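You operate a simulated robot arm through the tools that you are given. There is no shell and no other tool.

The job below is to be done with a simulated robot arm. You get a single attempt, and the scene is never put back.

TASK
Fit the black bolt from the M12 drawer in the M12 bush and tighten it.
Fine: shut the drawer; run it down by hand, then the blue tee wrench until green; stand the wrench back.
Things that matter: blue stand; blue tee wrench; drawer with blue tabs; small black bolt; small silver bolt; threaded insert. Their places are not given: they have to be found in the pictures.

The check looks at the end state, three seconds after you hand in, the way a careful person would. Anything else that was tipped, shoved, dropped, spilled or broken makes it a failure.

THE ROBOT
A 6-joint arm with a fingered hand, fixed in place. Base frame: the origin is at the foot of the arm, x ahead of it, y to its left, z up; the work surface is at about z = 102. Lengths are in cm, angles in degrees, forces in N, time in s.
With the tool pointing down near the work surface it reaches from about 36 to 90 cm from the base axis. Its first joint turns from -166.0 to 166.0 degrees. Payload 5 kg.
The tool frame sits at the grasp point between the pads (the TCP): z along the fingers, y along the line on which they close. The tips reach 3.6 cm beyond it. The gripper opens to 12 cm. The gripper's body begins 4.2 cm behind the TCP. The gripper is a hand of 4 fingers: y runs from the thumb to the fingers, the wrist lies at [-1.9, -12.3, -21.1] in the tool frame, and closing takes about 1.5 s.
Orientation is that of the tool frame in the base frame, as a unit quaternion [w, x, y, z]. With the fingers straight down and the wrist toward the robot, the tool's x, y and z point along [0, 1, 0], [1, 0, 0] and [0, 0, -1] of the base frame.

THE INTERFACE
- The arm moves only by the tool arm_command. Its argument "targets" is a list of rows, each a list of 7 numbers: the shift along the tool's x, y, z in units of 400 mm (1.0 is 400 mm), then the turn, a rotation vector about the tool's x, y, z in units of 45 degrees (1.0 is 45 degrees), then the opening in per cent of the stroke, from 0 (shut) to 100 (fully open). In form: [[dx, dy, dz, wx, wy, wz, claw], ...]. A call has 1 to 20 rows; each row is the pose to reach, as a shift and turn from the pose commanded when the call began, along the tool's axes at that moment. A call with a number of a shift or a turn outside -1 to 1 is refused whole. Each row takes 0.2 s and may step no farther than 5 cm and 8.6 degrees from the row before; otherwise, or with a gripper value out of range, the whole call is refused. Where a pose cannot be reached the arm comes as near as it can. A force on the tool above 40 N (or 10 N above the force at the start of the call, whichever is more), or a blocked arm, ends the call early, and 0.2 s more pass. The fingers move at their own pace (about 4.5 cm/s each) and stop on an object; they squeeze with about 23 N. The grip force told is the motor's: it shows also when the fingers shut on nothing. Time passes only in rows, and 0.2 s behind the last, so rows that repeat a pose let the fingers close. It gives the time, the measured TCP pose, the force on the tool (base axes), the opening and the grip force at its end, in the units of the frame above (readings bear some noise), with the torque about the TCP (base axes, N m) and any sound that the robot's microphone picked up, and new pictures: "show" is both (left out), scene, wrist or none.
- Cameras (640 x 400 px; columns grow to the right, rows downward): "scene" is fixed at [22.12, 64.67, 176.09]; the picture's right is [-1.00, -0.04, 0.00], its down [-0.02, 0.52, -0.85] and it looks along [0.03, -0.85, -0.52] (base axes); focal length 348 px, centre (320, 200). "wrist" rides on the gripper at [7.3, -10.1, -14.2] in the tool frame; the picture's right is [-0.79, 0.29, -0.54], its down [-0.56, -0.70, 0.44] and it looks along [-0.25, 0.65, 0.71] (tool axes); focal length 280 px, centre (320, 200).
- slide_trunk(by): slides the trunk up (or, below 0, down) by that many cm; the arm rides with it, the base frame stays. It gives what a move gives, with no picture.
- hand_shape(shape): the hand has 4 fingers and takes this shape, open, in about a second: jaw (thumb against the fingers, like two jaws); tri (thumb and two fingers); tip (a fingertip pinch); poke (one finger out to press); point (the index stretched); flat (the hand flat); cup (the hand cupped); fist (a fist). The gripper value then closes the fingers along that shape, each until it touches; the sizes above hold for jaw. It gives what a move gives, with no picture.
- pixel_to_xyz(camera, pixels): for up to 12 pixels [column, row] of the newest picture of that camera ("zoom" is the newest enlarged one), the place [x, y, z] in the base frame of the surface seen there, good to about 0.2 cm, but the place of the scene camera against the robot may be out by one fixed shift of up to 1.8 cm in any direction. No time passes.
- enlarge(camera, box): a new picture of the part [left, top, right, bottom] of that camera's present view, enlarged. No time passes.
- close_job(): hands the job in; it is judged then, once.

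Leave the gripper open and the arm clear of the work at the hand-in unless told otherwise.

The tools are called after "Call:" as name(argument=value, ...) on one line, values as JSON. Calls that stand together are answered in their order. arm_command: Moves the arm, as the interface text tells. Its arguments: {"type":"object","properties":{"targets":{"type":"array","items":{"type":"array","items":{"type":"number"}}},"show":{"type":"string","enum":["both","scene","wrist","none"]}},"required":["targets"]} The other tools are called the same way: slide_trunk (by) slides the trunk up or down; hand_shape (shape) gives the hand a shape; pixel_to_xyz (camera, pixels) gives the place of the surface under pixels of a picture; enlarge (camera, box) takes an enlarged picture of a part of a camera's view; close_job () hands the job in.

At the start:

```text
clock: 0.0
eef_pos: [53.18, -48.11, 138.11]
ee_rot: [0.002, 0.707, 0.707, 0.001]
ft_force: [0.1, -0.3, 0.3]
ft_torque: [-0.01, -0.02, -0.02]
width: 11.94
finger_force: 0.0
shape: jaw
trunk travel left (down, up): [-82.4, 1.6]
```

scene: 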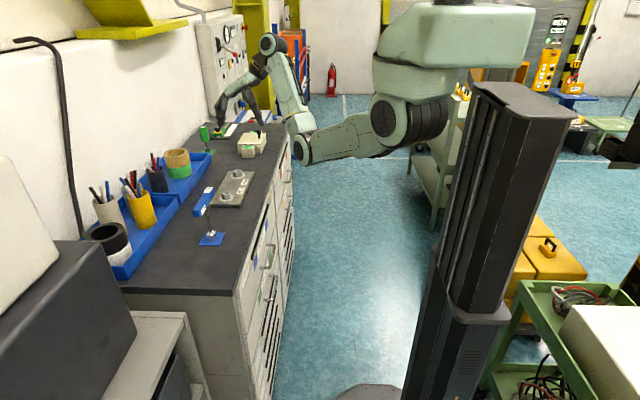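
wrist: 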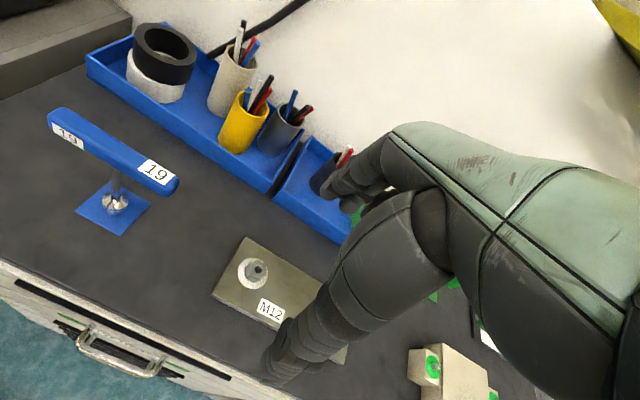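

I see the bench on the left in the scene picture, with a plate and a blue tee wrench on a blue stand near (210,235), and drawers in the bench front near (265,260). I'll enlarge both views to read the details.

Call:
enlarge(camera="scene", box=[180, 120, 310, 250])

Call:
enlarge(camera="scene", box=[180, 210, 310, 400])

Call:
enlarge(camera="wrist", box=[0, 80, 400, 400])

```text
3.08 times, centred on (245, 185) of scene
```

zoom: 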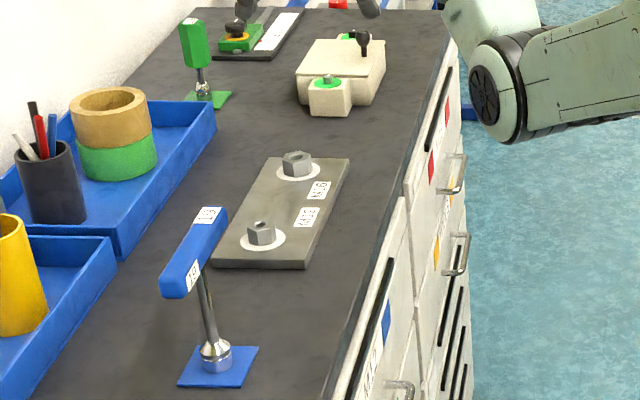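

```text
2.11 times, centred on (245, 305) of scene
```

zoom: 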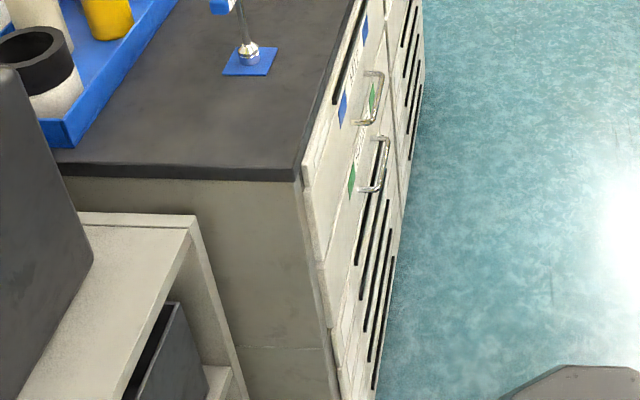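

```text
1.25 times, centred on (200, 240) of wrist
```

zoom: 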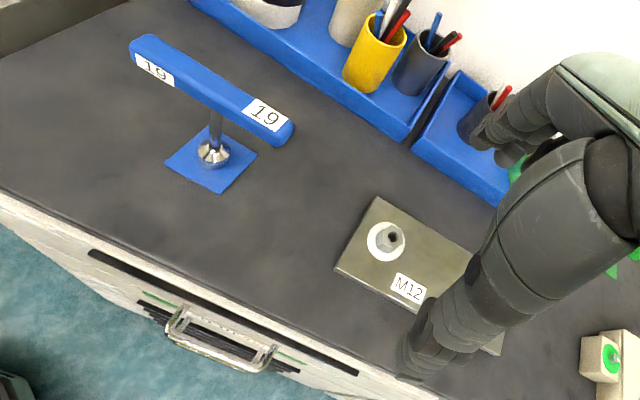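

The plate carries two bushes labelled M12 (nearer) and M16, and the drawer front nearest the camera has blue tabs. I'll measure places now: wrench, stand, bush, drawer handle and drawer front.

Call:
pixel_to_xyz(camera="scene", pixels=[[233, 175], [239, 172], [247, 152], [212, 238], [209, 198], [230, 205], [270, 255], [272, 290], [262, 230], [249, 262], [245, 290], [125, 285]])

Call:
pixel_to_xyz(camera="wrist", pixels=[[257, 270], [270, 310], [113, 202], [65, 125], [168, 175], [90, 345], [130, 345], [150, 370], [60, 310], [220, 290], [245, 240], [340, 360]])

Call:
enlarge(camera="scene", box=[230, 200, 300, 300])

```text
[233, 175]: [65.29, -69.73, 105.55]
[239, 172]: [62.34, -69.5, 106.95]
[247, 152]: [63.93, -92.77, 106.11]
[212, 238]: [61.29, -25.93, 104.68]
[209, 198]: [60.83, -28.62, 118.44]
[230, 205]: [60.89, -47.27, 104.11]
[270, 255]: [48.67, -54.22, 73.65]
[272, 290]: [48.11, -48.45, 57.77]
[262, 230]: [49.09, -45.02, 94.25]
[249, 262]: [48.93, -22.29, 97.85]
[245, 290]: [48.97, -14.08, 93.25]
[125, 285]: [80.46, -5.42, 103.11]
```

```text
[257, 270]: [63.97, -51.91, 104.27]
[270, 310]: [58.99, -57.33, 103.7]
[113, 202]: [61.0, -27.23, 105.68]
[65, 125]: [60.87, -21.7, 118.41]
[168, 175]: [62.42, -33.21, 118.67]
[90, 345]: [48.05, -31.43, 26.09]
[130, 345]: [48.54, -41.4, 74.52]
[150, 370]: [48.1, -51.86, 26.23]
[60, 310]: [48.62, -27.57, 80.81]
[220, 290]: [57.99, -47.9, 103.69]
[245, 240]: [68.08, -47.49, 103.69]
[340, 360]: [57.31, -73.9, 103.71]
```

```text
4.00 times, centred on (265, 250) of scene
```

zoom: 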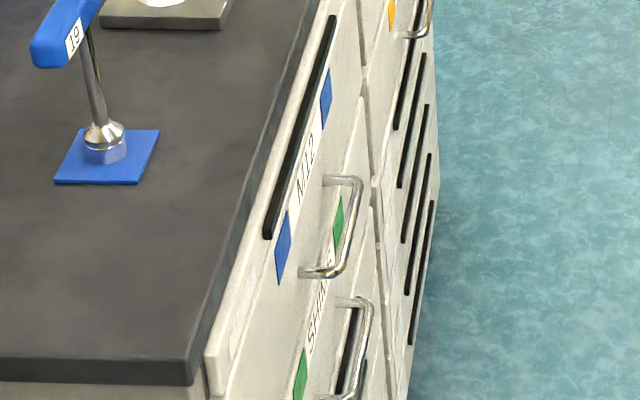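

The top drawer has blue tabs and the label M12, with a bar handle at about zoom (345,225). I'll measure its parts.

Call:
pixel_to_xyz(camera="zoom", pixels=[[330, 180], [357, 200], [348, 245], [328, 272], [305, 273], [326, 100], [283, 248], [300, 130], [230, 300], [215, 360], [362, 60], [360, 320]])

Call:
enlarge(camera="wrist", box=[200, 220, 360, 340])

Call:
enlarge(camera="wrist", box=[0, 270, 200, 400])

```text
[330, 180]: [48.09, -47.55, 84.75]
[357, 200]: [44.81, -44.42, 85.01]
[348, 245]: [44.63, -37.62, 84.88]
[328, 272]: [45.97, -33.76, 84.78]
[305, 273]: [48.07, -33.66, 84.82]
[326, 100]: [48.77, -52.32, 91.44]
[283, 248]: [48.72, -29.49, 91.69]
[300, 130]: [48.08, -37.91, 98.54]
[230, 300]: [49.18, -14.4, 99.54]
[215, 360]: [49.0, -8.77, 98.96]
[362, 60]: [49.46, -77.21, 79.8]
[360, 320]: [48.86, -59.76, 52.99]
```

```text
3.33 times, centred on (280, 280) of wrist
```

zoom: 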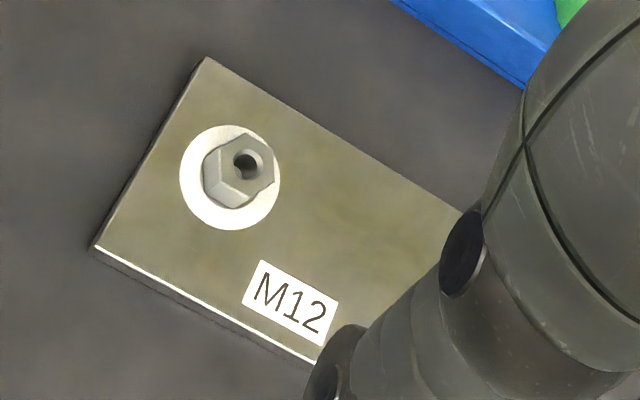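

```text
3.08 times, centred on (100, 335) of wrist
```

zoom: 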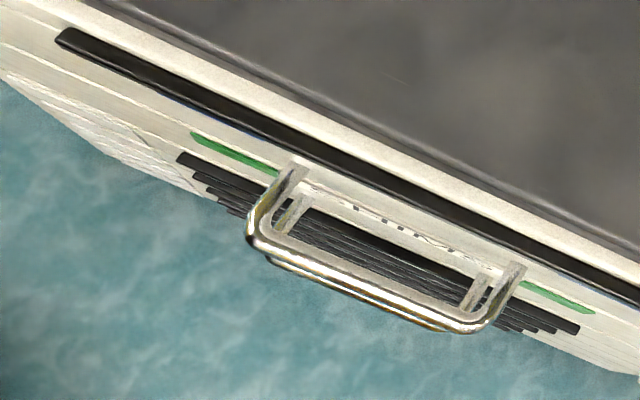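

The wrist view shows the handle bar at zoom (365,285). The wrist camera has no fixed shift, so I'll measure the handle there and then the bush.

Call:
pixel_to_xyz(camera="zoom", pixels=[[258, 238], [360, 288], [460, 322], [290, 172], [515, 272], [300, 245], [420, 297], [60, 40], [320, 120], [250, 95]])

Call:
pixel_to_xyz(camera="wrist", pixels=[[261, 268], [261, 270], [255, 274], [248, 259], [242, 274], [251, 237], [213, 293], [262, 264], [256, 288], [115, 205], [148, 208], [78, 208]])

```text
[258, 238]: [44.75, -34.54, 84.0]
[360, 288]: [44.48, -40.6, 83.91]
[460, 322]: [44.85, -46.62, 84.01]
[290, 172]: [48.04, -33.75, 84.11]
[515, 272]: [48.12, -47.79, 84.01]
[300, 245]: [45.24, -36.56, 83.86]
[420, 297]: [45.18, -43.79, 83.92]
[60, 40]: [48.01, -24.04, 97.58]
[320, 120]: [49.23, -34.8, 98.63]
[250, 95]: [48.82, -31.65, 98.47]
```

```text
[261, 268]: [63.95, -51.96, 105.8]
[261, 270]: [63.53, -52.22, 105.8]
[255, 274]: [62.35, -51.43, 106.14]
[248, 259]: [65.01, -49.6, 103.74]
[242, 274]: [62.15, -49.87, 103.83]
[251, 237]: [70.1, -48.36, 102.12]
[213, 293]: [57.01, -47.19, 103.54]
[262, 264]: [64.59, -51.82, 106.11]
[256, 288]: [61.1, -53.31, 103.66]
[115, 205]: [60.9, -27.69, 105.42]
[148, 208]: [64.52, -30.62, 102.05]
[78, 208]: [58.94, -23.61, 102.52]
```

From the wrist camera, the M12 handle bar lies along y from about -34 to -47.6, at x≈44.8 and z≈84. The drawer front is at x≈48 and the M12 bush hole is near (64, -52, 106). I'll pull the hand back from above the bench to x≈32, y≈-41 and look again.

Call:
arm_command(targets=[[0.035, -0.1, 0, 0, 0, 0, 100], [0.07, -0.2, 0, 0, 0, 0, 100], [0.105, -0.3, 0, 0, 0, 0, 100], [0.14, -0.4, 0, 0, 0, 0, 100], [0.177, -0.5, 0, 0, 0, 0, 100]], show="both")

```text
clock: 1.2
eef_pos: [45.49, -49.21, 130.72]
ee_rot: [0.002, 0.708, 0.707, 0.001]
ft_force: [0.0, 0.2, 0.5]
ft_torque: [-0.02, 0.0, 0.0]
width: 11.98
finger_force: 0.0
shape: jaw
out of reach, approached as far as the arm can: row 1, 2, 3, 4, 5
trunk travel left (down, up): [-82.4, 1.6]
```

scene: 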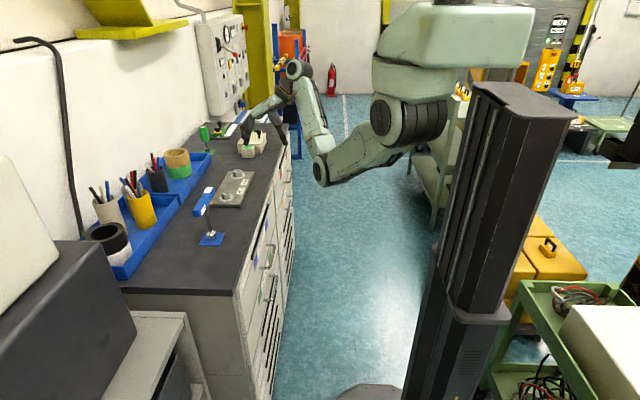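
wrist: 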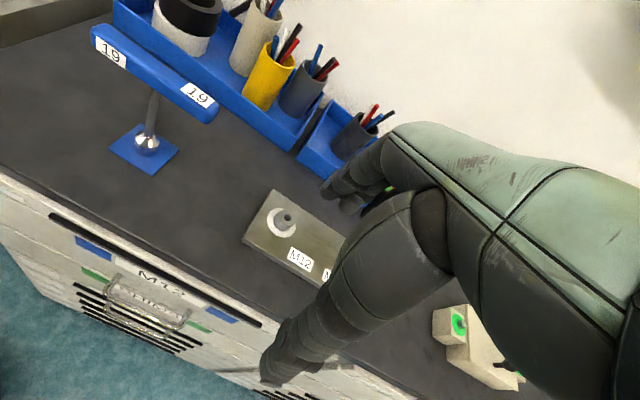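

The arm couldn't fold in at that height, and the hand is now at (45.5, -49.2, 130.7). I'll try going lower while backing out, to about x 36, y -45, z 116, which stays above the bench top.

Call:
arm_command(targets=[[0.02, -0.06, 0.07, 0, 0, 0, 100], [0.04, -0.12, 0.14, 0, 0, 0, 100], [0.06, -0.18, 0.21, 0, 0, 0, 100], [0.08, -0.22, 0.29, 0, 0, 0, 100], [0.1, -0.24, 0.37, 0, 0, 0, 100]], show="scene")

```text
clock: 2.4
eef_pos: [35.94, -45.11, 116.11]
ee_rot: [0.001, 0.707, 0.707, 0.0]
ft_force: [-1.0, 0.4, 0.9]
ft_torque: [-0.03, 0.0, -0.02]
width: 12.0
finger_force: 0.0
shape: jaw
trunk travel left (down, up): [-82.4, 1.6]
```

scene: 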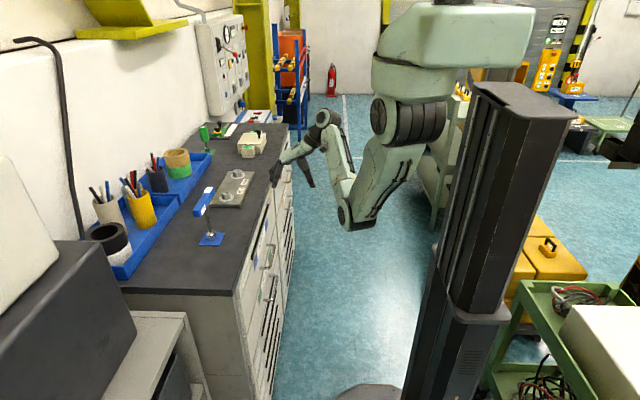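

The arm folds in fine when lower; TCP is at (35.9, -45.1, 116.1). Next I tilt the hand forward 45° about tool x, so the fingers point ahead and down at the drawer, while descending a bit.

Call:
arm_command(targets=[[0.02, 0, 0.03, -0.17, 0, 0, 100], [0.03, 0, 0.06, -0.34, 0, 0, 100], [0.04, 0, 0.09, -0.5, 0, 0, 100], [0.06, 0, 0.12, -0.67, 0, 0, 100], [0.08, 0, 0.15, -0.84, 0, 0, 100], [0.1, 0, 0.18, -1.0, 0, 0, 100]], show="both")

```text
clock: 3.8
eef_pos: [35.9, -41.17, 108.96]
ee_rot: [0.273, 0.653, 0.652, 0.273]
ft_force: [1.2, -0.3, 0.4]
ft_torque: [-0.04, -0.03, -0.01]
width: 11.98
finger_force: 0.1
shape: jaw
trunk travel left (down, up): [-82.4, 1.6]
```

scene: 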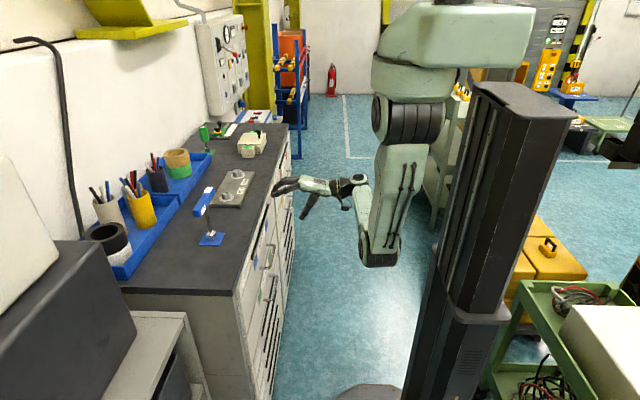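
wrist: 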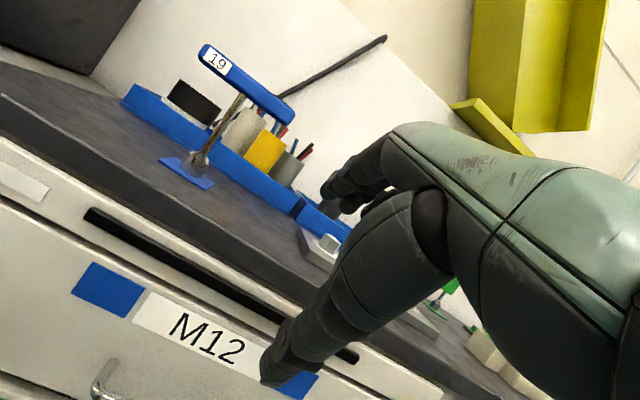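

The hand is at 45°, and the M12 drawer face with its two blue tabs is in the wrist view. I'll tilt about 12° more, narrow the fingers to about 3.2 cm, back off slightly and then lower the trunk so the hand comes to handle height.

Call:
arm_command(targets=[[0, 0, -0.02, -0.09, 0, 0, 27], [0, 0, -0.03, -0.18, 0, 0, 27], [0, 0, -0.04, -0.27, 0, 0, 27], [0, 0, -0.04, -0.27, 0, 0, 27], [0, 0, -0.04, -0.27, 0, 0, 27]], show="none")

Call:
slide_trunk(by=-20)

```text
clock: 5.0
eef_pos: [34.82, -40.98, 109.99]
ee_rot: [0.339, 0.621, 0.621, 0.338]
ft_force: [-0.1, 0.0, 0.1]
ft_torque: [-0.01, 0.0, 0.0]
width: 3.28
finger_force: 0.1
shape: jaw
trunk travel left (down, up): [-82.4, 1.6]
```

```text
clock: 7.2
eef_pos: [34.77, -41.1, 90.02]
ee_rot: [0.339, 0.62, 0.621, 0.339]
ft_force: [0.4, 1.1, -0.8]
ft_torque: [0.02, -0.03, -0.04]
width: 3.27
finger_force: 0.1
shape: jaw
trunk travel left (down, up): [-62.4, 21.6]
```

TCP is now (34.8, -41.1, 90.0), tilted 57° forward. I'll hold the pose for one row to take new pictures and find the handle.

Call:
arm_command(targets=[[0, 0, 0, 0, 0, 0, 27]], show="both")

```text
clock: 7.6
eef_pos: [34.85, -41.06, 90.04]
ee_rot: [0.339, 0.621, 0.62, 0.339]
ft_force: [0.7, -0.3, 0.5]
ft_torque: [0.0, 0.0, -0.01]
width: 3.29
finger_force: 0.0
shape: jaw
trunk travel left (down, up): [-62.4, 21.6]
```

scene: 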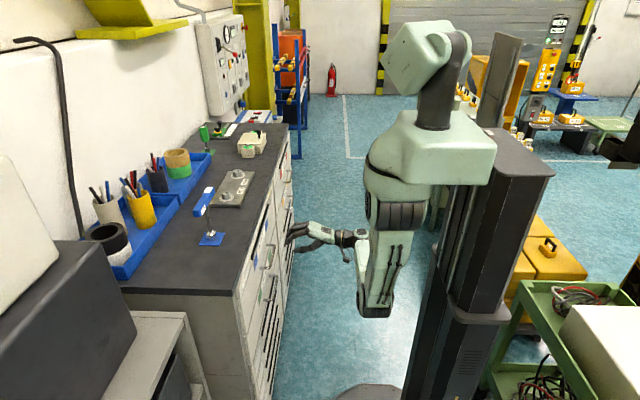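
wrist: 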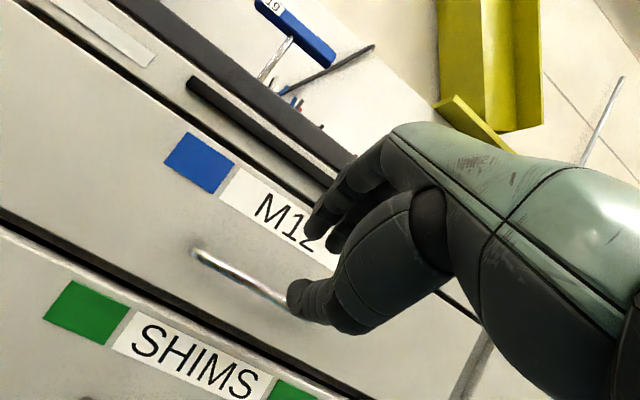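

The handle bar shows at (195,255)–(290,305) in the wrist picture, just beyond the thumb. I'll measure it there.

Call:
pixel_to_xyz(camera="wrist", pixels=[[198, 255], [215, 263], [235, 273], [255, 283], [275, 294], [240, 280], [230, 267], [150, 250], [300, 215], [400, 330], [210, 85], [270, 60]])

Call:
enlarge(camera="wrist", box=[160, 200, 360, 340])

```text
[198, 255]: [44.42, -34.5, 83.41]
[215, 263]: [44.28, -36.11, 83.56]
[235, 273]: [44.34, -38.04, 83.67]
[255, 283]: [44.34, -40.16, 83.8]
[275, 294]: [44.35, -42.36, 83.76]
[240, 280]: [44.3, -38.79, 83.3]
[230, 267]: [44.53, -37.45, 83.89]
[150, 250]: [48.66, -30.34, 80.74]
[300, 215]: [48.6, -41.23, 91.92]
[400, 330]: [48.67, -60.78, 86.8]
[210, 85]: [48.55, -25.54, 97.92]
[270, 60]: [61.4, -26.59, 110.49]
```

```text
2.86 times, centred on (260, 270) of wrist
```

zoom: 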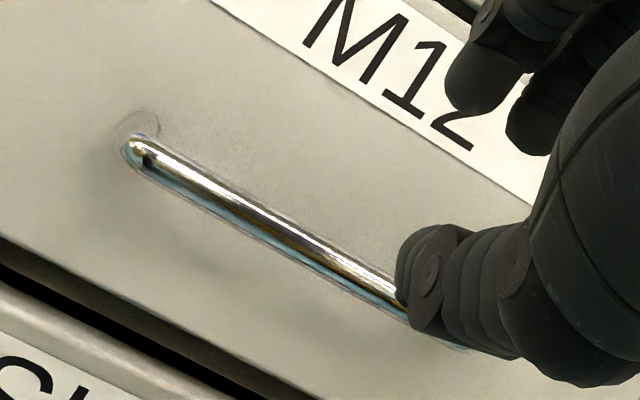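

The bar's near surface is x≈44.3, z≈83.6 (centre about 44.8, 83.5), and the drawer face is at x≈48.6. I'll advance 10 cm along the fingers so the bar sits between thumb and fingers.

Call:
arm_command(targets=[[0, -0.003, 0.06, 0, 0, 0, 27], [0, -0.003, 0.12, 0, 0, 0, 27], [0, -0.003, 0.17, 0, 0, 0, 27], [0, -0.003, 0.21, 0, 0, 0, 27], [0, -0.003, 0.235, 0, 0, 0, 27], [0, -0.003, 0.252, 0, 0, 0, 27]], show="both")

```text
clock: 9.0
eef_pos: [43.32, -41.03, 84.56]
ee_rot: [0.339, 0.621, 0.62, 0.338]
ft_force: [-0.3, 0.4, 0.4]
ft_torque: [0.02, 0.01, 0.02]
width: 3.24
finger_force: 0.0
shape: jaw
trunk travel left (down, up): [-62.4, 21.6]
```

scene: 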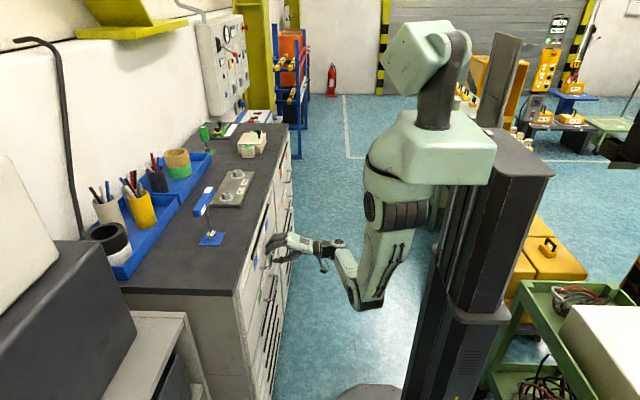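
wrist: 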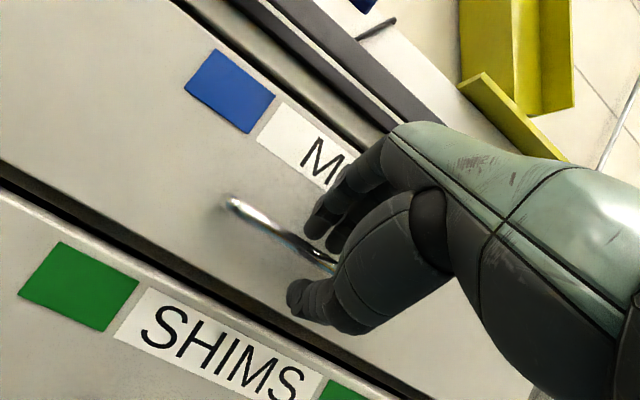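

The bar passes between thumb and fingers at (330,260) with no contact force. I'll close on it.

Call:
arm_command(targets=[[0, 0, 0, 0, 0, 0, 0], [0, 0, 0, 0, 0, 0, 0], [0, 0, 0, 0, 0, 0, 0], [0, 0, 0, 0, 0, 0, 0], [0, 0, 0, 0, 0, 0, 0]], show="wrist")

```text
clock: 10.2
eef_pos: [43.29, -41.11, 84.45]
ee_rot: [0.339, 0.621, 0.621, 0.339]
ft_force: [1.1, 0.5, -3.0]
ft_torque: [-0.1, 0.05, 0.02]
width: 0.59
finger_force: 23.4
shape: jaw
trunk travel left (down, up): [-62.4, 21.6]
```

wrist: 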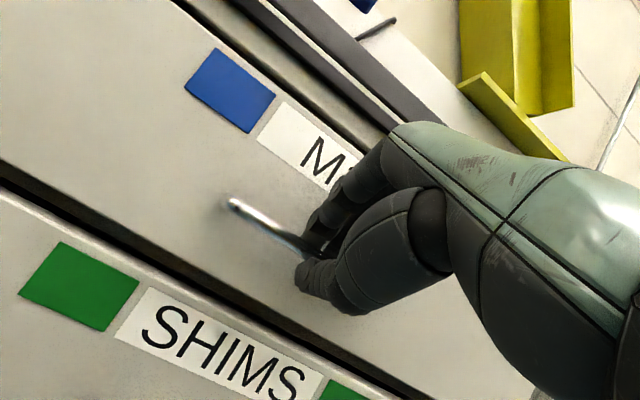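

The grip holds on the bar (0.6 cm, 23 N). I'll pull straight back along -x, 8 cm in small steps.

Call:
arm_command(targets=[[0, -0.0068, -0.0105, 0, 0, 0, 0], [0, -0.0135, -0.021, 0, 0, 0, 0], [0, -0.027, -0.0421, 0, 0, 0, 0], [0, -0.0405, -0.0631, 0, 0, 0, 0], [0, -0.054, -0.0842, 0, 0, 0, 0], [0, -0.0675, -0.1052, 0, 0, 0, 0], [0, -0.081, -0.1262, 0, 0, 0, 0], [0, -0.0945, -0.1473, 0, 0, 0, 0], [0, -0.108, -0.1683, 0, 0, 0, 0]], show="both")

```text
clock: 12.2
eef_pos: [35.08, -41.09, 84.49]
ee_rot: [0.339, 0.621, 0.62, 0.339]
ft_force: [1.1, -1.0, -5.9]
ft_torque: [-0.09, 0.13, 0.0]
width: 0.58
finger_force: 23.0
shape: jaw
trunk travel left (down, up): [-62.4, 21.6]
```

scene: 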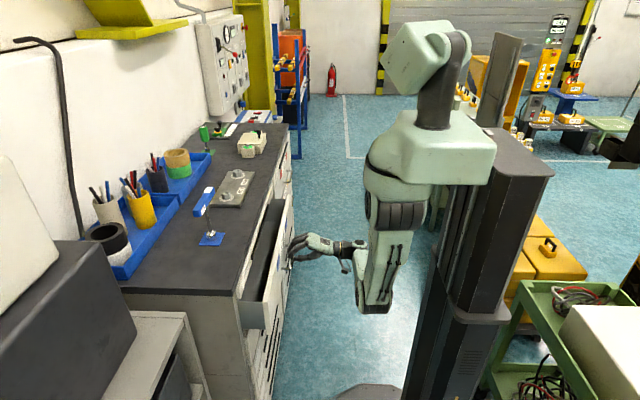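
wrist: 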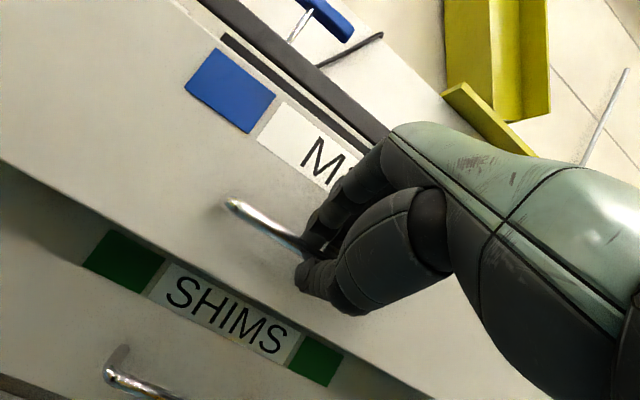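

The drawer came out 8 cm and the grip is intact. I'll pull another 9 cm.

Call:
arm_command(targets=[[0, -0.0135, -0.021, 0, 0, 0, 0], [0, -0.027, -0.0421, 0, 0, 0, 0], [0, -0.0405, -0.0631, 0, 0, 0, 0], [0, -0.054, -0.0842, 0, 0, 0, 0], [0, -0.0675, -0.1052, 0, 0, 0, 0], [0, -0.081, -0.1262, 0, 0, 0, 0], [0, -0.0945, -0.1473, 0, 0, 0, 0], [0, -0.108, -0.1683, 0, 0, 0, 0], [0, -0.1215, -0.1894, 0, 0, 0, 0]], show="both")

```text
clock: 14.2
eef_pos: [26.12, -41.02, 84.5]
ee_rot: [0.339, 0.621, 0.62, 0.339]
ft_force: [0.4, -0.7, -5.3]
ft_torque: [-0.09, 0.1, 0.01]
width: 0.56
finger_force: 23.1
shape: jaw
trunk travel left (down, up): [-62.4, 21.6]
```

scene: 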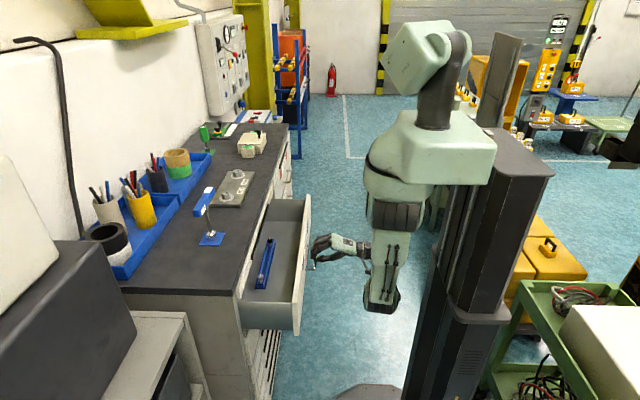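
wrist: 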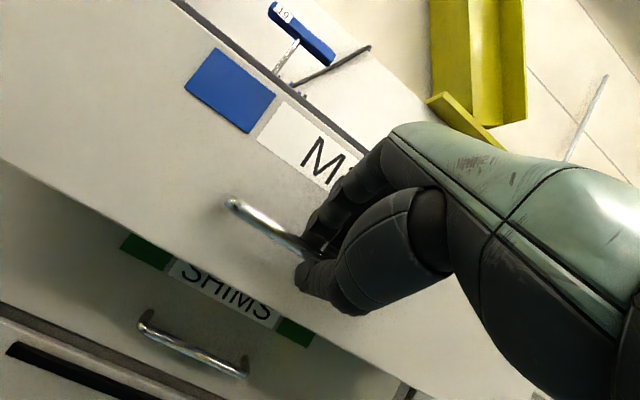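

The drawer is now 17 cm open, and a blue rack lies inside at about (266,263) in the scene picture. I'll enlarge it.

Call:
enlarge(camera="scene", box=[235, 190, 320, 340])

Call:
enlarge(camera="scene", box=[245, 230, 290, 295])

```text
2.67 times, centred on (278, 265) of scene
```

zoom: 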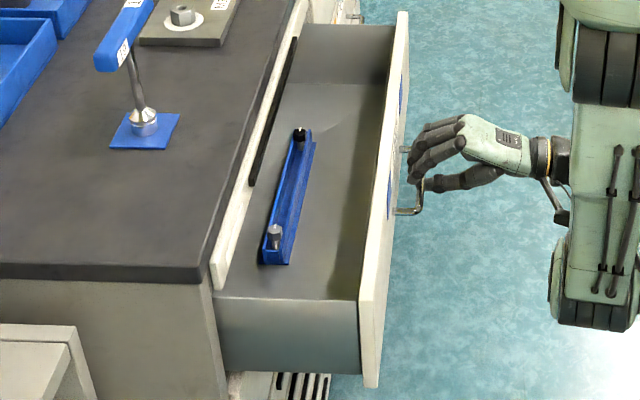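

```text
6.15 times, centred on (268, 262) of scene
```

zoom: 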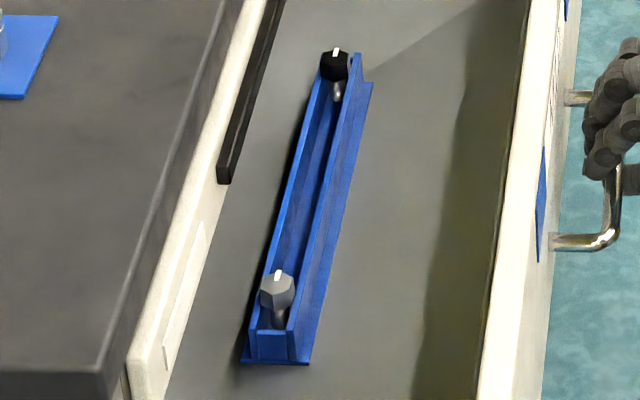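

A blue rack holds two bolts: the black one at the far end (zoom (335,65)) and the silver one at the near end (278,290), both apparently head up. I'll measure them and the drawer walls.

Call:
pixel_to_xyz(camera="zoom", pixels=[[335, 62], [335, 50], [335, 75], [337, 92], [278, 285], [278, 275], [278, 320], [250, 358], [308, 358], [370, 85], [400, 220], [495, 200]])

Call:
enlarge(camera="scene", box=[256, 232, 280, 250])

```text
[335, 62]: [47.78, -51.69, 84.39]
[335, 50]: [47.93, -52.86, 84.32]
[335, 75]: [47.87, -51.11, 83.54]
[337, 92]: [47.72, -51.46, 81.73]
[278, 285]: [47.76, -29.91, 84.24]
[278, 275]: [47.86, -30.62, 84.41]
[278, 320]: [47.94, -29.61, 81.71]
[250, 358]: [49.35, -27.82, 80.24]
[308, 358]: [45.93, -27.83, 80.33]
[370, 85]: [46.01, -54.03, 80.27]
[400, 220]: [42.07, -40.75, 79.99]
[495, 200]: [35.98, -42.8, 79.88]
```

```text
16.00 times, centred on (268, 241) of scene
```

zoom: 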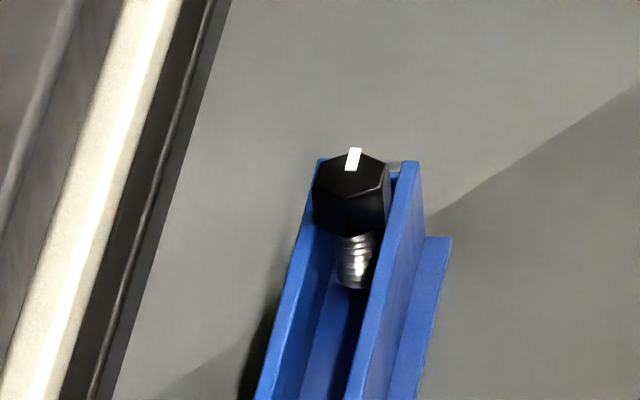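

The black bolt is at about (47.8, -51.7, 84.4) in scene coordinates, still almost under the bench front. I'll pull the drawer 3 cm more and check that the arm still reaches.

Call:
arm_command(targets=[[0, -0.0135, -0.021, 0, 0, 0, 0], [0, -0.027, -0.0421, 0, 0, 0, 0], [0, -0.0405, -0.0631, 0, 0, 0, 0]], show="none")

```text
clock: 15.0
eef_pos: [23.17, -41.09, 84.46]
ee_rot: [0.339, 0.62, 0.621, 0.339]
ft_force: [0.9, 0.6, -4.4]
ft_torque: [-0.03, 0.09, 0.04]
width: 0.53
finger_force: 23.2
shape: jaw
trunk travel left (down, up): [-62.4, 21.6]
```

That reached the target with the grip unchanged. I'll pull 4 cm more.

Call:
arm_command(targets=[[0, -0.0135, -0.021, 0, 0, 0, 0], [0, -0.027, -0.0421, 0, 0, 0, 0], [0, -0.0405, -0.0631, 0, 0, 0, 0], [0, -0.054, -0.0842, 0, 0, 0, 0]], show="scene")

```text
clock: 16.0
eef_pos: [19.24, -41.05, 84.51]
ee_rot: [0.34, 0.621, 0.62, 0.339]
ft_force: [-0.5, -1.7, -6.1]
ft_torque: [-0.07, 0.15, -0.01]
width: 0.54
finger_force: 22.7
shape: jaw
trunk travel left (down, up): [-62.4, 21.6]
```

scene: 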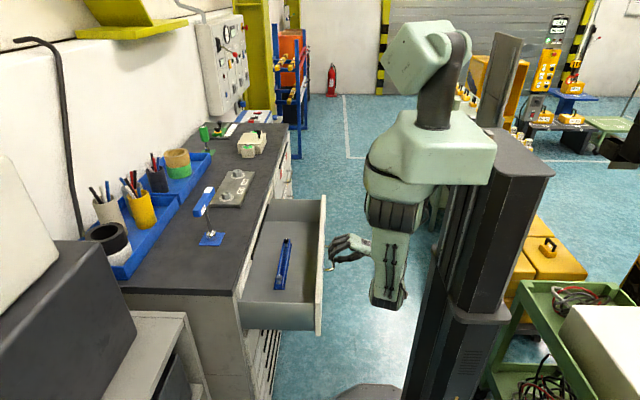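

The drawer is 24 cm open and the black bolt should now be near x≈41. I'll open the fingers to 30% and then back out along the fingers.

Call:
arm_command(targets=[[0, 0, 0, 0, 0, 0, 28], [0, 0, 0, 0, 0, 0, 28], [0, 0, 0, 0, 0, 0, 28], [0, 0, 0, 0, 0, 0, 28], [0, 0, -0.03, 0, 0, 0, 28], [0, 0, -0.06, 0, 0, 0, 28], [0, 0, -0.1, 0, 0, 0, 28]], show="both")

```text
clock: 17.6
eef_pos: [15.78, -41.03, 86.62]
ee_rot: [0.339, 0.621, 0.621, 0.339]
ft_force: [-0.3, -0.1, 0.5]
ft_torque: [0.0, 0.0, 0.01]
width: 3.32
finger_force: 0.0
shape: jaw
trunk travel left (down, up): [-62.4, 21.6]
```

scene: 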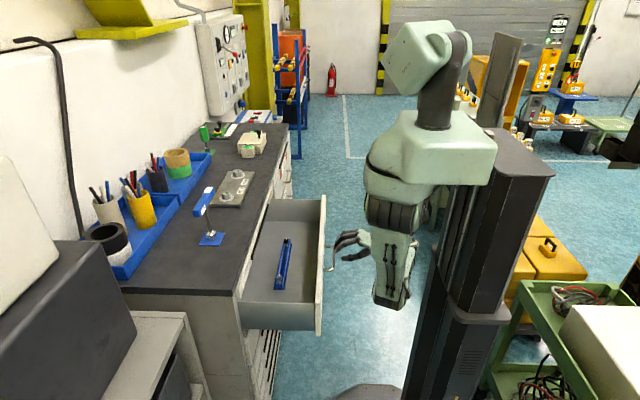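
wrist: 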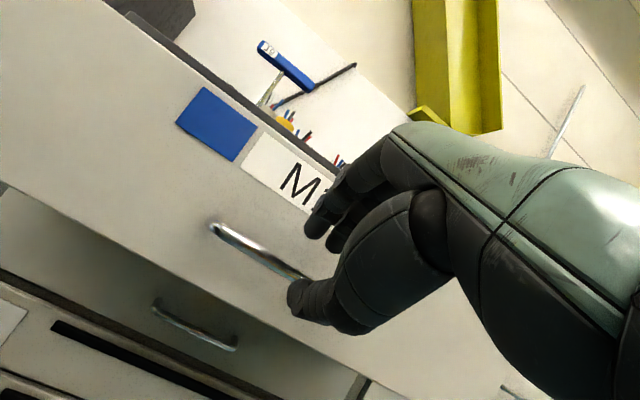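

The hand is clear of the bar. I'll raise the trunk 20 cm so the hand clears the drawer front before I turn it fingers-down.

Call:
slide_trunk(by=21)

```text
clock: 19.8
eef_pos: [15.94, -41.0, 107.66]
ee_rot: [0.34, 0.621, 0.62, 0.339]
ft_force: [-1.3, -0.2, -0.2]
ft_torque: [-0.01, -0.03, -0.02]
width: 3.33
finger_force: 0.1
shape: jaw
trunk travel left (down, up): [-83.4, 0.6]
```

TCP is (15.9, -41, 107.7). I'll swing the fingers back toward straight down while moving forward and up to about (30, -46, 115).

Call:
arm_command(targets=[[-0.01, 0.05, 0.02, 0.1, 0, 0, 28], [-0.02, 0.1, 0.05, 0.25, 0, 0, 28], [-0.04, 0.15, 0.08, 0.4, 0, 0, 28], [-0.06, 0.2, 0.11, 0.55, 0, 0, 28], [-0.08, 0.25, 0.14, 0.7, 0, 0, 28], [-0.1, 0.3, 0.17, 0.85, 0, 0, 28], [-0.125, 0.336, 0.2, 1.0, 0, 0, 28]], show="both")

```text
clock: 21.4
eef_pos: [29.99, -46.13, 114.65]
ee_rot: [0.076, 0.704, 0.702, 0.074]
ft_force: [-0.3, 0.8, 0.2]
ft_torque: [0.02, 0.0, 0.01]
width: 3.32
finger_force: 0.0
shape: jaw
trunk travel left (down, up): [-83.4, 0.6]
```

scene: 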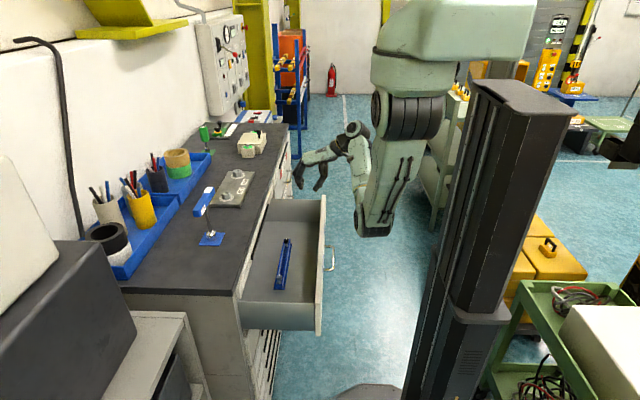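
wrist: 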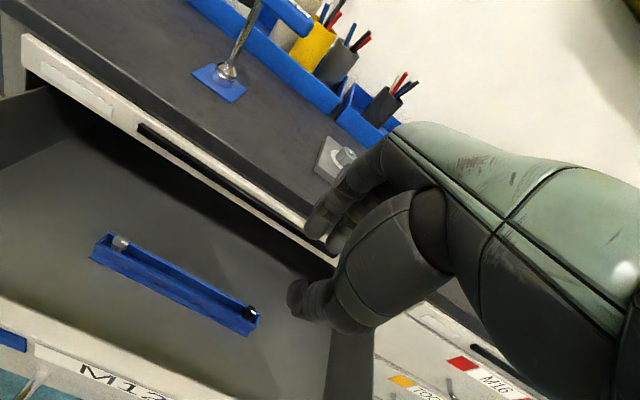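

The wrist camera now sees the rack with the black bolt at (249,313) and the silver one at (120,242). I'll enlarge and measure.

Call:
enlarge(camera="wrist", box=[200, 280, 280, 345])

Call:
pixel_to_xyz(camera="wrist", pixels=[[249, 313], [249, 309], [252, 315], [246, 315], [120, 242], [100, 240], [92, 258], [255, 330], [150, 270], [330, 240], [200, 330], [180, 295]])

```text
6.15 times, centred on (240, 312) of wrist
```

zoom: 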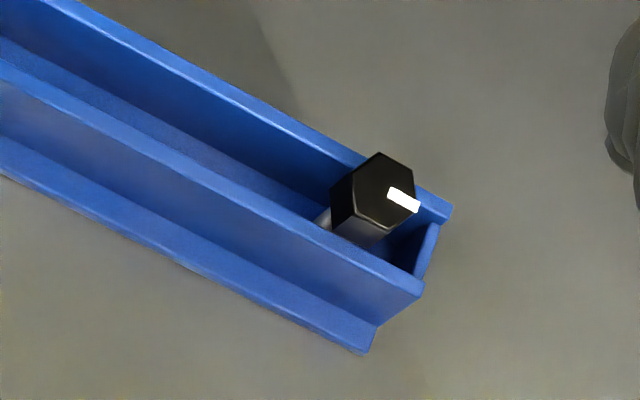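

```text
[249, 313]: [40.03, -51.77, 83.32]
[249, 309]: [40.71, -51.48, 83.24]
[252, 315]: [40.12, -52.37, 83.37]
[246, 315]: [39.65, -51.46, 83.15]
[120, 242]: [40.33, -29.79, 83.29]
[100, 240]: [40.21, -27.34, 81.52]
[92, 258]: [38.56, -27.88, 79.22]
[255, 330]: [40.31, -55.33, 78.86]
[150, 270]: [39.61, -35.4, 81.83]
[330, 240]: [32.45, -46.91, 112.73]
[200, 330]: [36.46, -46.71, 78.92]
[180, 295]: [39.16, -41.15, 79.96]
```

I'll measure the black head's top face more finely in the zoomed picture (corners near (380,155), (413,172), (415,205), (380,228), (352,212), (352,178)).

Call:
pixel_to_xyz(camera="zoom", pixels=[[380, 157], [409, 172], [413, 205], [380, 225], [353, 212], [354, 178], [382, 192], [345, 215], [365, 235], [320, 218], [447, 208], [418, 292]])

Call:
enlarge(camera="wrist", box=[230, 295, 270, 328])

```text
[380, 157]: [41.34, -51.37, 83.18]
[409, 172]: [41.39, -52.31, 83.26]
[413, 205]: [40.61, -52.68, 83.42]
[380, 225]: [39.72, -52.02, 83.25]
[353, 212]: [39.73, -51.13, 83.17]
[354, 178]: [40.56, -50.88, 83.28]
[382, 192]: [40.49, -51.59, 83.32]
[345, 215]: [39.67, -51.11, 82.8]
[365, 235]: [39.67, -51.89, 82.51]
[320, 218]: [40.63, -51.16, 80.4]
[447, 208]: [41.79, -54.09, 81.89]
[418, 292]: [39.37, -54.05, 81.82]
```

```text
12.12 times, centred on (250, 312) of wrist
```

zoom: 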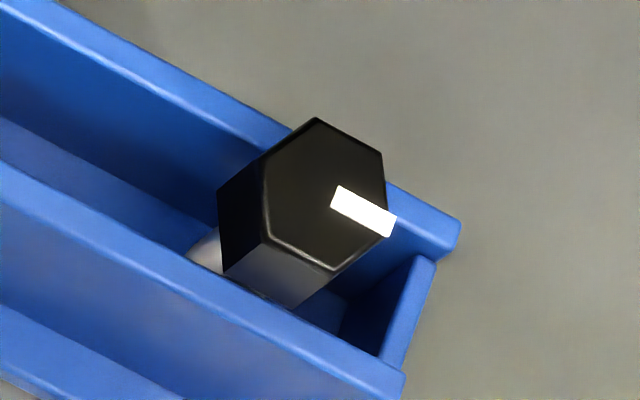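

The head's hex flats face ±x (x≈39.7 and 41.4), the centre is (40.55, -51.75), the top z≈83.3 and the rack walls' top is ≈81.85. I'll check the drawer's far side wall and back clearance before going in.

Call:
pixel_to_xyz(camera="wrist", pixels=[[340, 360], [360, 340], [372, 350], [335, 390], [330, 385], [290, 260], [330, 268], [240, 215], [150, 140], [60, 110], [20, 130], [300, 390]])

Call:
pixel_to_xyz(camera="scene", pixels=[[270, 200], [300, 205], [320, 200], [310, 330], [322, 330], [245, 290], [240, 305], [280, 210], [322, 250], [275, 198], [265, 215], [300, 270]])

```text
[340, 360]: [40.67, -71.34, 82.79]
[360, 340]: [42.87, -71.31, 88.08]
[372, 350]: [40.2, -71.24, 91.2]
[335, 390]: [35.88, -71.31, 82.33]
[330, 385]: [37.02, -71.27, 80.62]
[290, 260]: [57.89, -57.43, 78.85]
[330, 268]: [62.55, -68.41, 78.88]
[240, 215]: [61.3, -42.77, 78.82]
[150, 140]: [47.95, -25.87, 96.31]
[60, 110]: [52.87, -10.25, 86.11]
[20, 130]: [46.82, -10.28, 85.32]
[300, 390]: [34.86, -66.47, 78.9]
```

```text
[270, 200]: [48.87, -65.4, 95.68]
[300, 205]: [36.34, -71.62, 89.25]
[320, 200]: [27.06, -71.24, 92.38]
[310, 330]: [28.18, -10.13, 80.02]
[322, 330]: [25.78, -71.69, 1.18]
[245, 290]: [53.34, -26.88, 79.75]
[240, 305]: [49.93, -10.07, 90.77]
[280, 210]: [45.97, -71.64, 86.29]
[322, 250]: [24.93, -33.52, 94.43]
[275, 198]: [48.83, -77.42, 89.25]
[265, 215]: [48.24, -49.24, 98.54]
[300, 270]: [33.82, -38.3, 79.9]
```

The drawer inside spans y -10 to -71, so there is plenty of room. I'll straighten the hand to vertical and move above the black bolt at about (40.55, -51.75, 98), opening to 38%.

Call:
arm_command(targets=[[-0.02, 0.03, 0.06, 0.05, 0, 0, 38], [-0.04, 0.06, 0.12, 0.1, 0, 0, 38], [-0.07, 0.09, 0.18, 0.15, 0, 0, 38], [-0.1, 0.12, 0.26, 0.2, 0, 0, 38], [-0.12, 0.15, 0.34, 0.25, 0, 0, 38], [-0.1405, 0.179, 0.422, 0.271, 0, 0, 38]], show="both")

```text
clock: 22.8
eef_pos: [40.5, -51.89, 99.67]
ee_rot: [0.001, 0.707, 0.707, 0.001]
ft_force: [0.3, 0.4, -0.6]
ft_torque: [0.03, 0.01, -0.01]
width: 4.51
finger_force: 0.1
shape: jaw
trunk travel left (down, up): [-83.4, 0.6]
```

scene: 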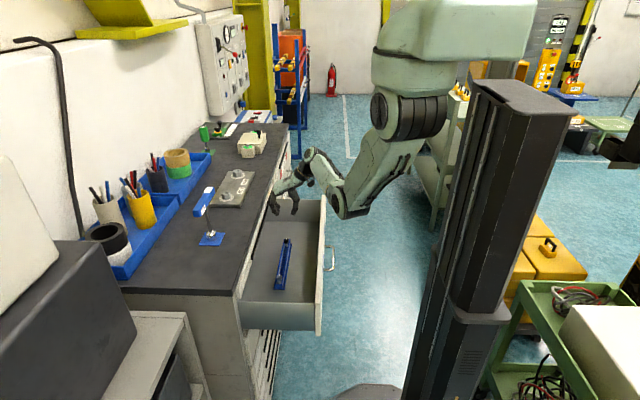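
wrist: 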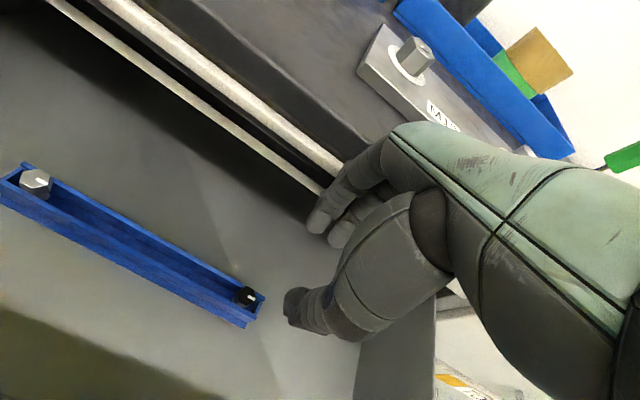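

The hand is above the bolt at (40.5, -51.9, 99.7), and the wrist camera sees the bolt head at (246,296). I'll measure it again from here.

Call:
enlarge(camera="wrist", box=[222, 278, 272, 314])

```text
11.11 times, centred on (247, 296) of wrist
```

zoom: 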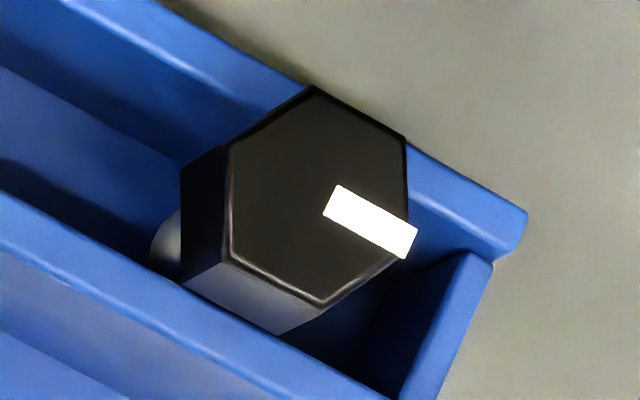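

Call:
pixel_to_xyz(camera="zoom", pixels=[[313, 94], [398, 138], [402, 250], [320, 298], [238, 252], [238, 150], [322, 195], [200, 285], [275, 325], [165, 245], [515, 215], [150, 210]])

```text
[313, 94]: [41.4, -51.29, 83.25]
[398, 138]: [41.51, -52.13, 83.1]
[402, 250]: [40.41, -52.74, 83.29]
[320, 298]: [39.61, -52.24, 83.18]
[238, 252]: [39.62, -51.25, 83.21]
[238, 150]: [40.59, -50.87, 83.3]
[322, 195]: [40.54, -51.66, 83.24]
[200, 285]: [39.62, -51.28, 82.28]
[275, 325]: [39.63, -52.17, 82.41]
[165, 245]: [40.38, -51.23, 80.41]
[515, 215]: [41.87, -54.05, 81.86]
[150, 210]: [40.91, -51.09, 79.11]
```

Head centre is (40.52, -51.75), its top is at z 83.2 and the rack walls' top is at 81.86. I'll lower straight down to TCP z≈86, with tips at about 82.4.

Call:
arm_command(targets=[[0.0035, 0, 0.08, 0, 0, 0, 38], [0.0035, 0, 0.16, 0, 0, 0, 38], [0.0035, 0, 0.23, 0, 0, 0, 38], [0.0035, 0, 0.28, 0, 0, 0, 38], [0.0035, 0, 0.32, 0, 0, 0, 38], [0.0035, 0, 0.342, 0, 0, 0, 38]], show="both")

```text
clock: 24.2
eef_pos: [40.46, -51.55, 85.98]
ee_rot: [0.0, 0.708, 0.706, 0.001]
ft_force: [-0.5, 0.0, -1.0]
ft_torque: [-0.01, 0.02, 0.01]
width: 4.52
finger_force: 0.0
shape: jaw
trunk travel left (down, up): [-83.4, 0.6]
```

scene: 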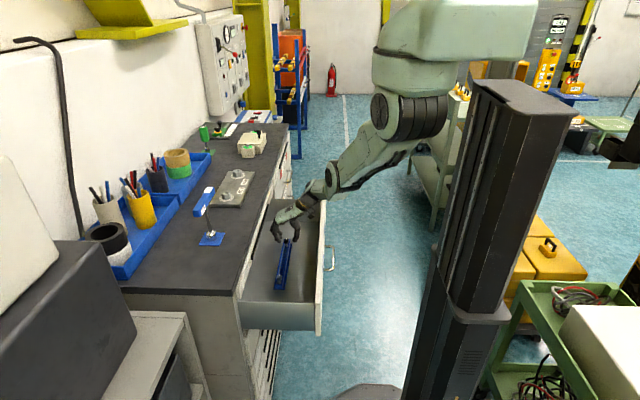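
wrist: 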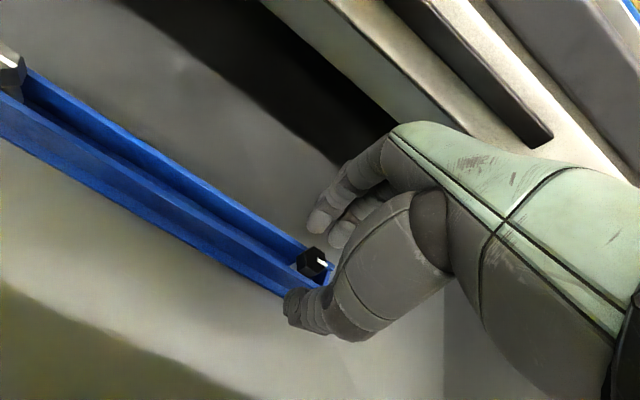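

The head at (312,262) now lies between the thumb tip (300,310) and the fingers (325,225). I'll enlarge to judge the alignment before closing.

Call:
enlarge(camera="wrist", box=[260, 190, 380, 340])

Call:
enlarge(camera="scene", box=[255, 190, 335, 300])

Call:
pixel_to_xyz(camera="wrist", pixels=[[312, 262], [309, 255], [305, 268], [317, 258], [319, 225], [340, 238], [290, 300], [300, 295]])

```text
2.67 times, centred on (320, 265) of wrist
```

zoom: 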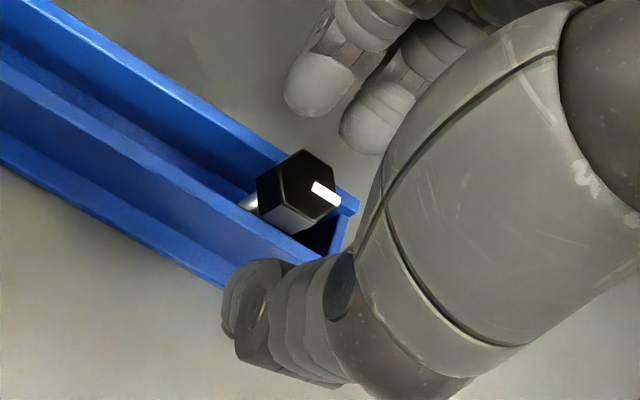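

```text
3.64 times, centred on (295, 245) of scene
```

zoom: 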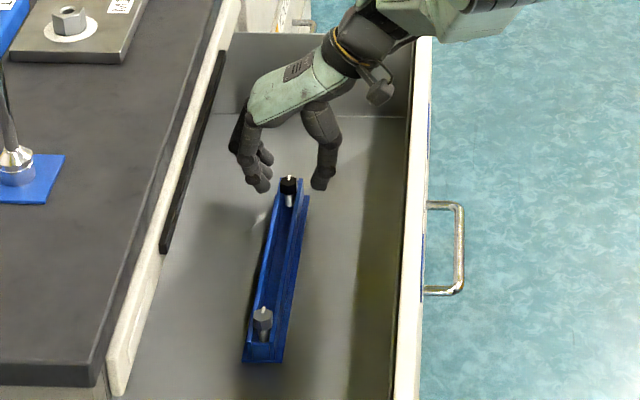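

```text
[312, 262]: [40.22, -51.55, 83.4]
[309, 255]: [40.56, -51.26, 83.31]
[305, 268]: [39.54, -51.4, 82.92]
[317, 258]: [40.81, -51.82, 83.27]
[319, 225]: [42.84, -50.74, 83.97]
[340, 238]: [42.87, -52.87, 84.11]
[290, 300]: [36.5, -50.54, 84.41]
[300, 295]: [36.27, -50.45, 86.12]
```

The fingertips flank the head (fingers at x≈42.8, thumb on the near side). I'll lower 0.25 cm more, shift 0.15 cm in y and close on the head's flats.

Call:
arm_command(targets=[[-0.004, 0.001, 0.006, 0, 0, 0, 38], [-0.004, 0.001, 0.006, 0, 0, 0, 28], [-0.004, 0.001, 0.006, 0, 0, 0, 20], [-0.004, 0.001, 0.006, 0, 0, 0, 10], [-0.004, 0.001, 0.006, 0, 0, 0, 0], [-0.004, 0.001, 0.006, 0, 0, 0, 0], [-0.004, 0.001, 0.006, 0, 0, 0, 0], [-0.004, 0.001, 0.006, 0, 0, 0, 0]], show="wrist")

```text
clock: 26.0
eef_pos: [40.46, -51.6, 85.86]
ee_rot: [0.0, 0.707, 0.707, 0.001]
ft_force: [0.0, -0.4, -0.1]
ft_torque: [-0.01, 0.0, 0.02]
width: 1.07
finger_force: 22.8
shape: jaw
trunk travel left (down, up): [-83.4, 0.6]
```

wrist: 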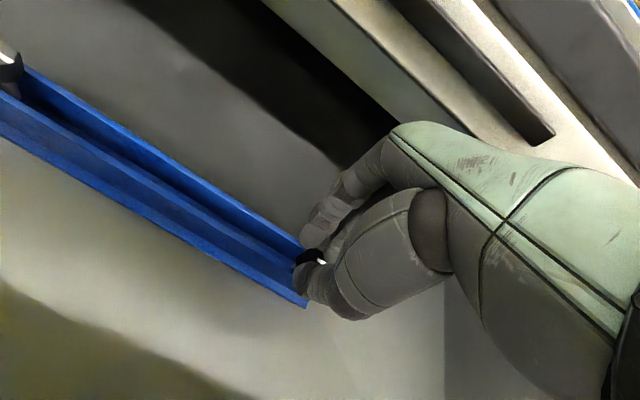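

The fingers stopped at 1.07 cm with 23 N. I'll enlarge to see whether the head is really between them.

Call:
enlarge(camera="wrist", box=[270, 210, 350, 320])

Call:
enlarge(camera="scene", box=[265, 210, 315, 265])

```text
3.64 times, centred on (310, 265) of wrist
```

zoom: 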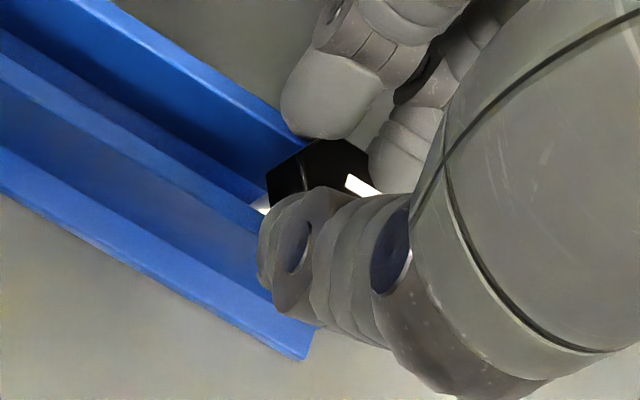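

```text
7.27 times, centred on (290, 238) of scene
```

zoom: 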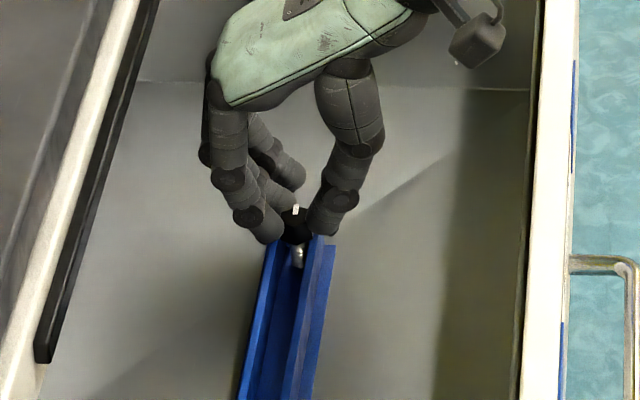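

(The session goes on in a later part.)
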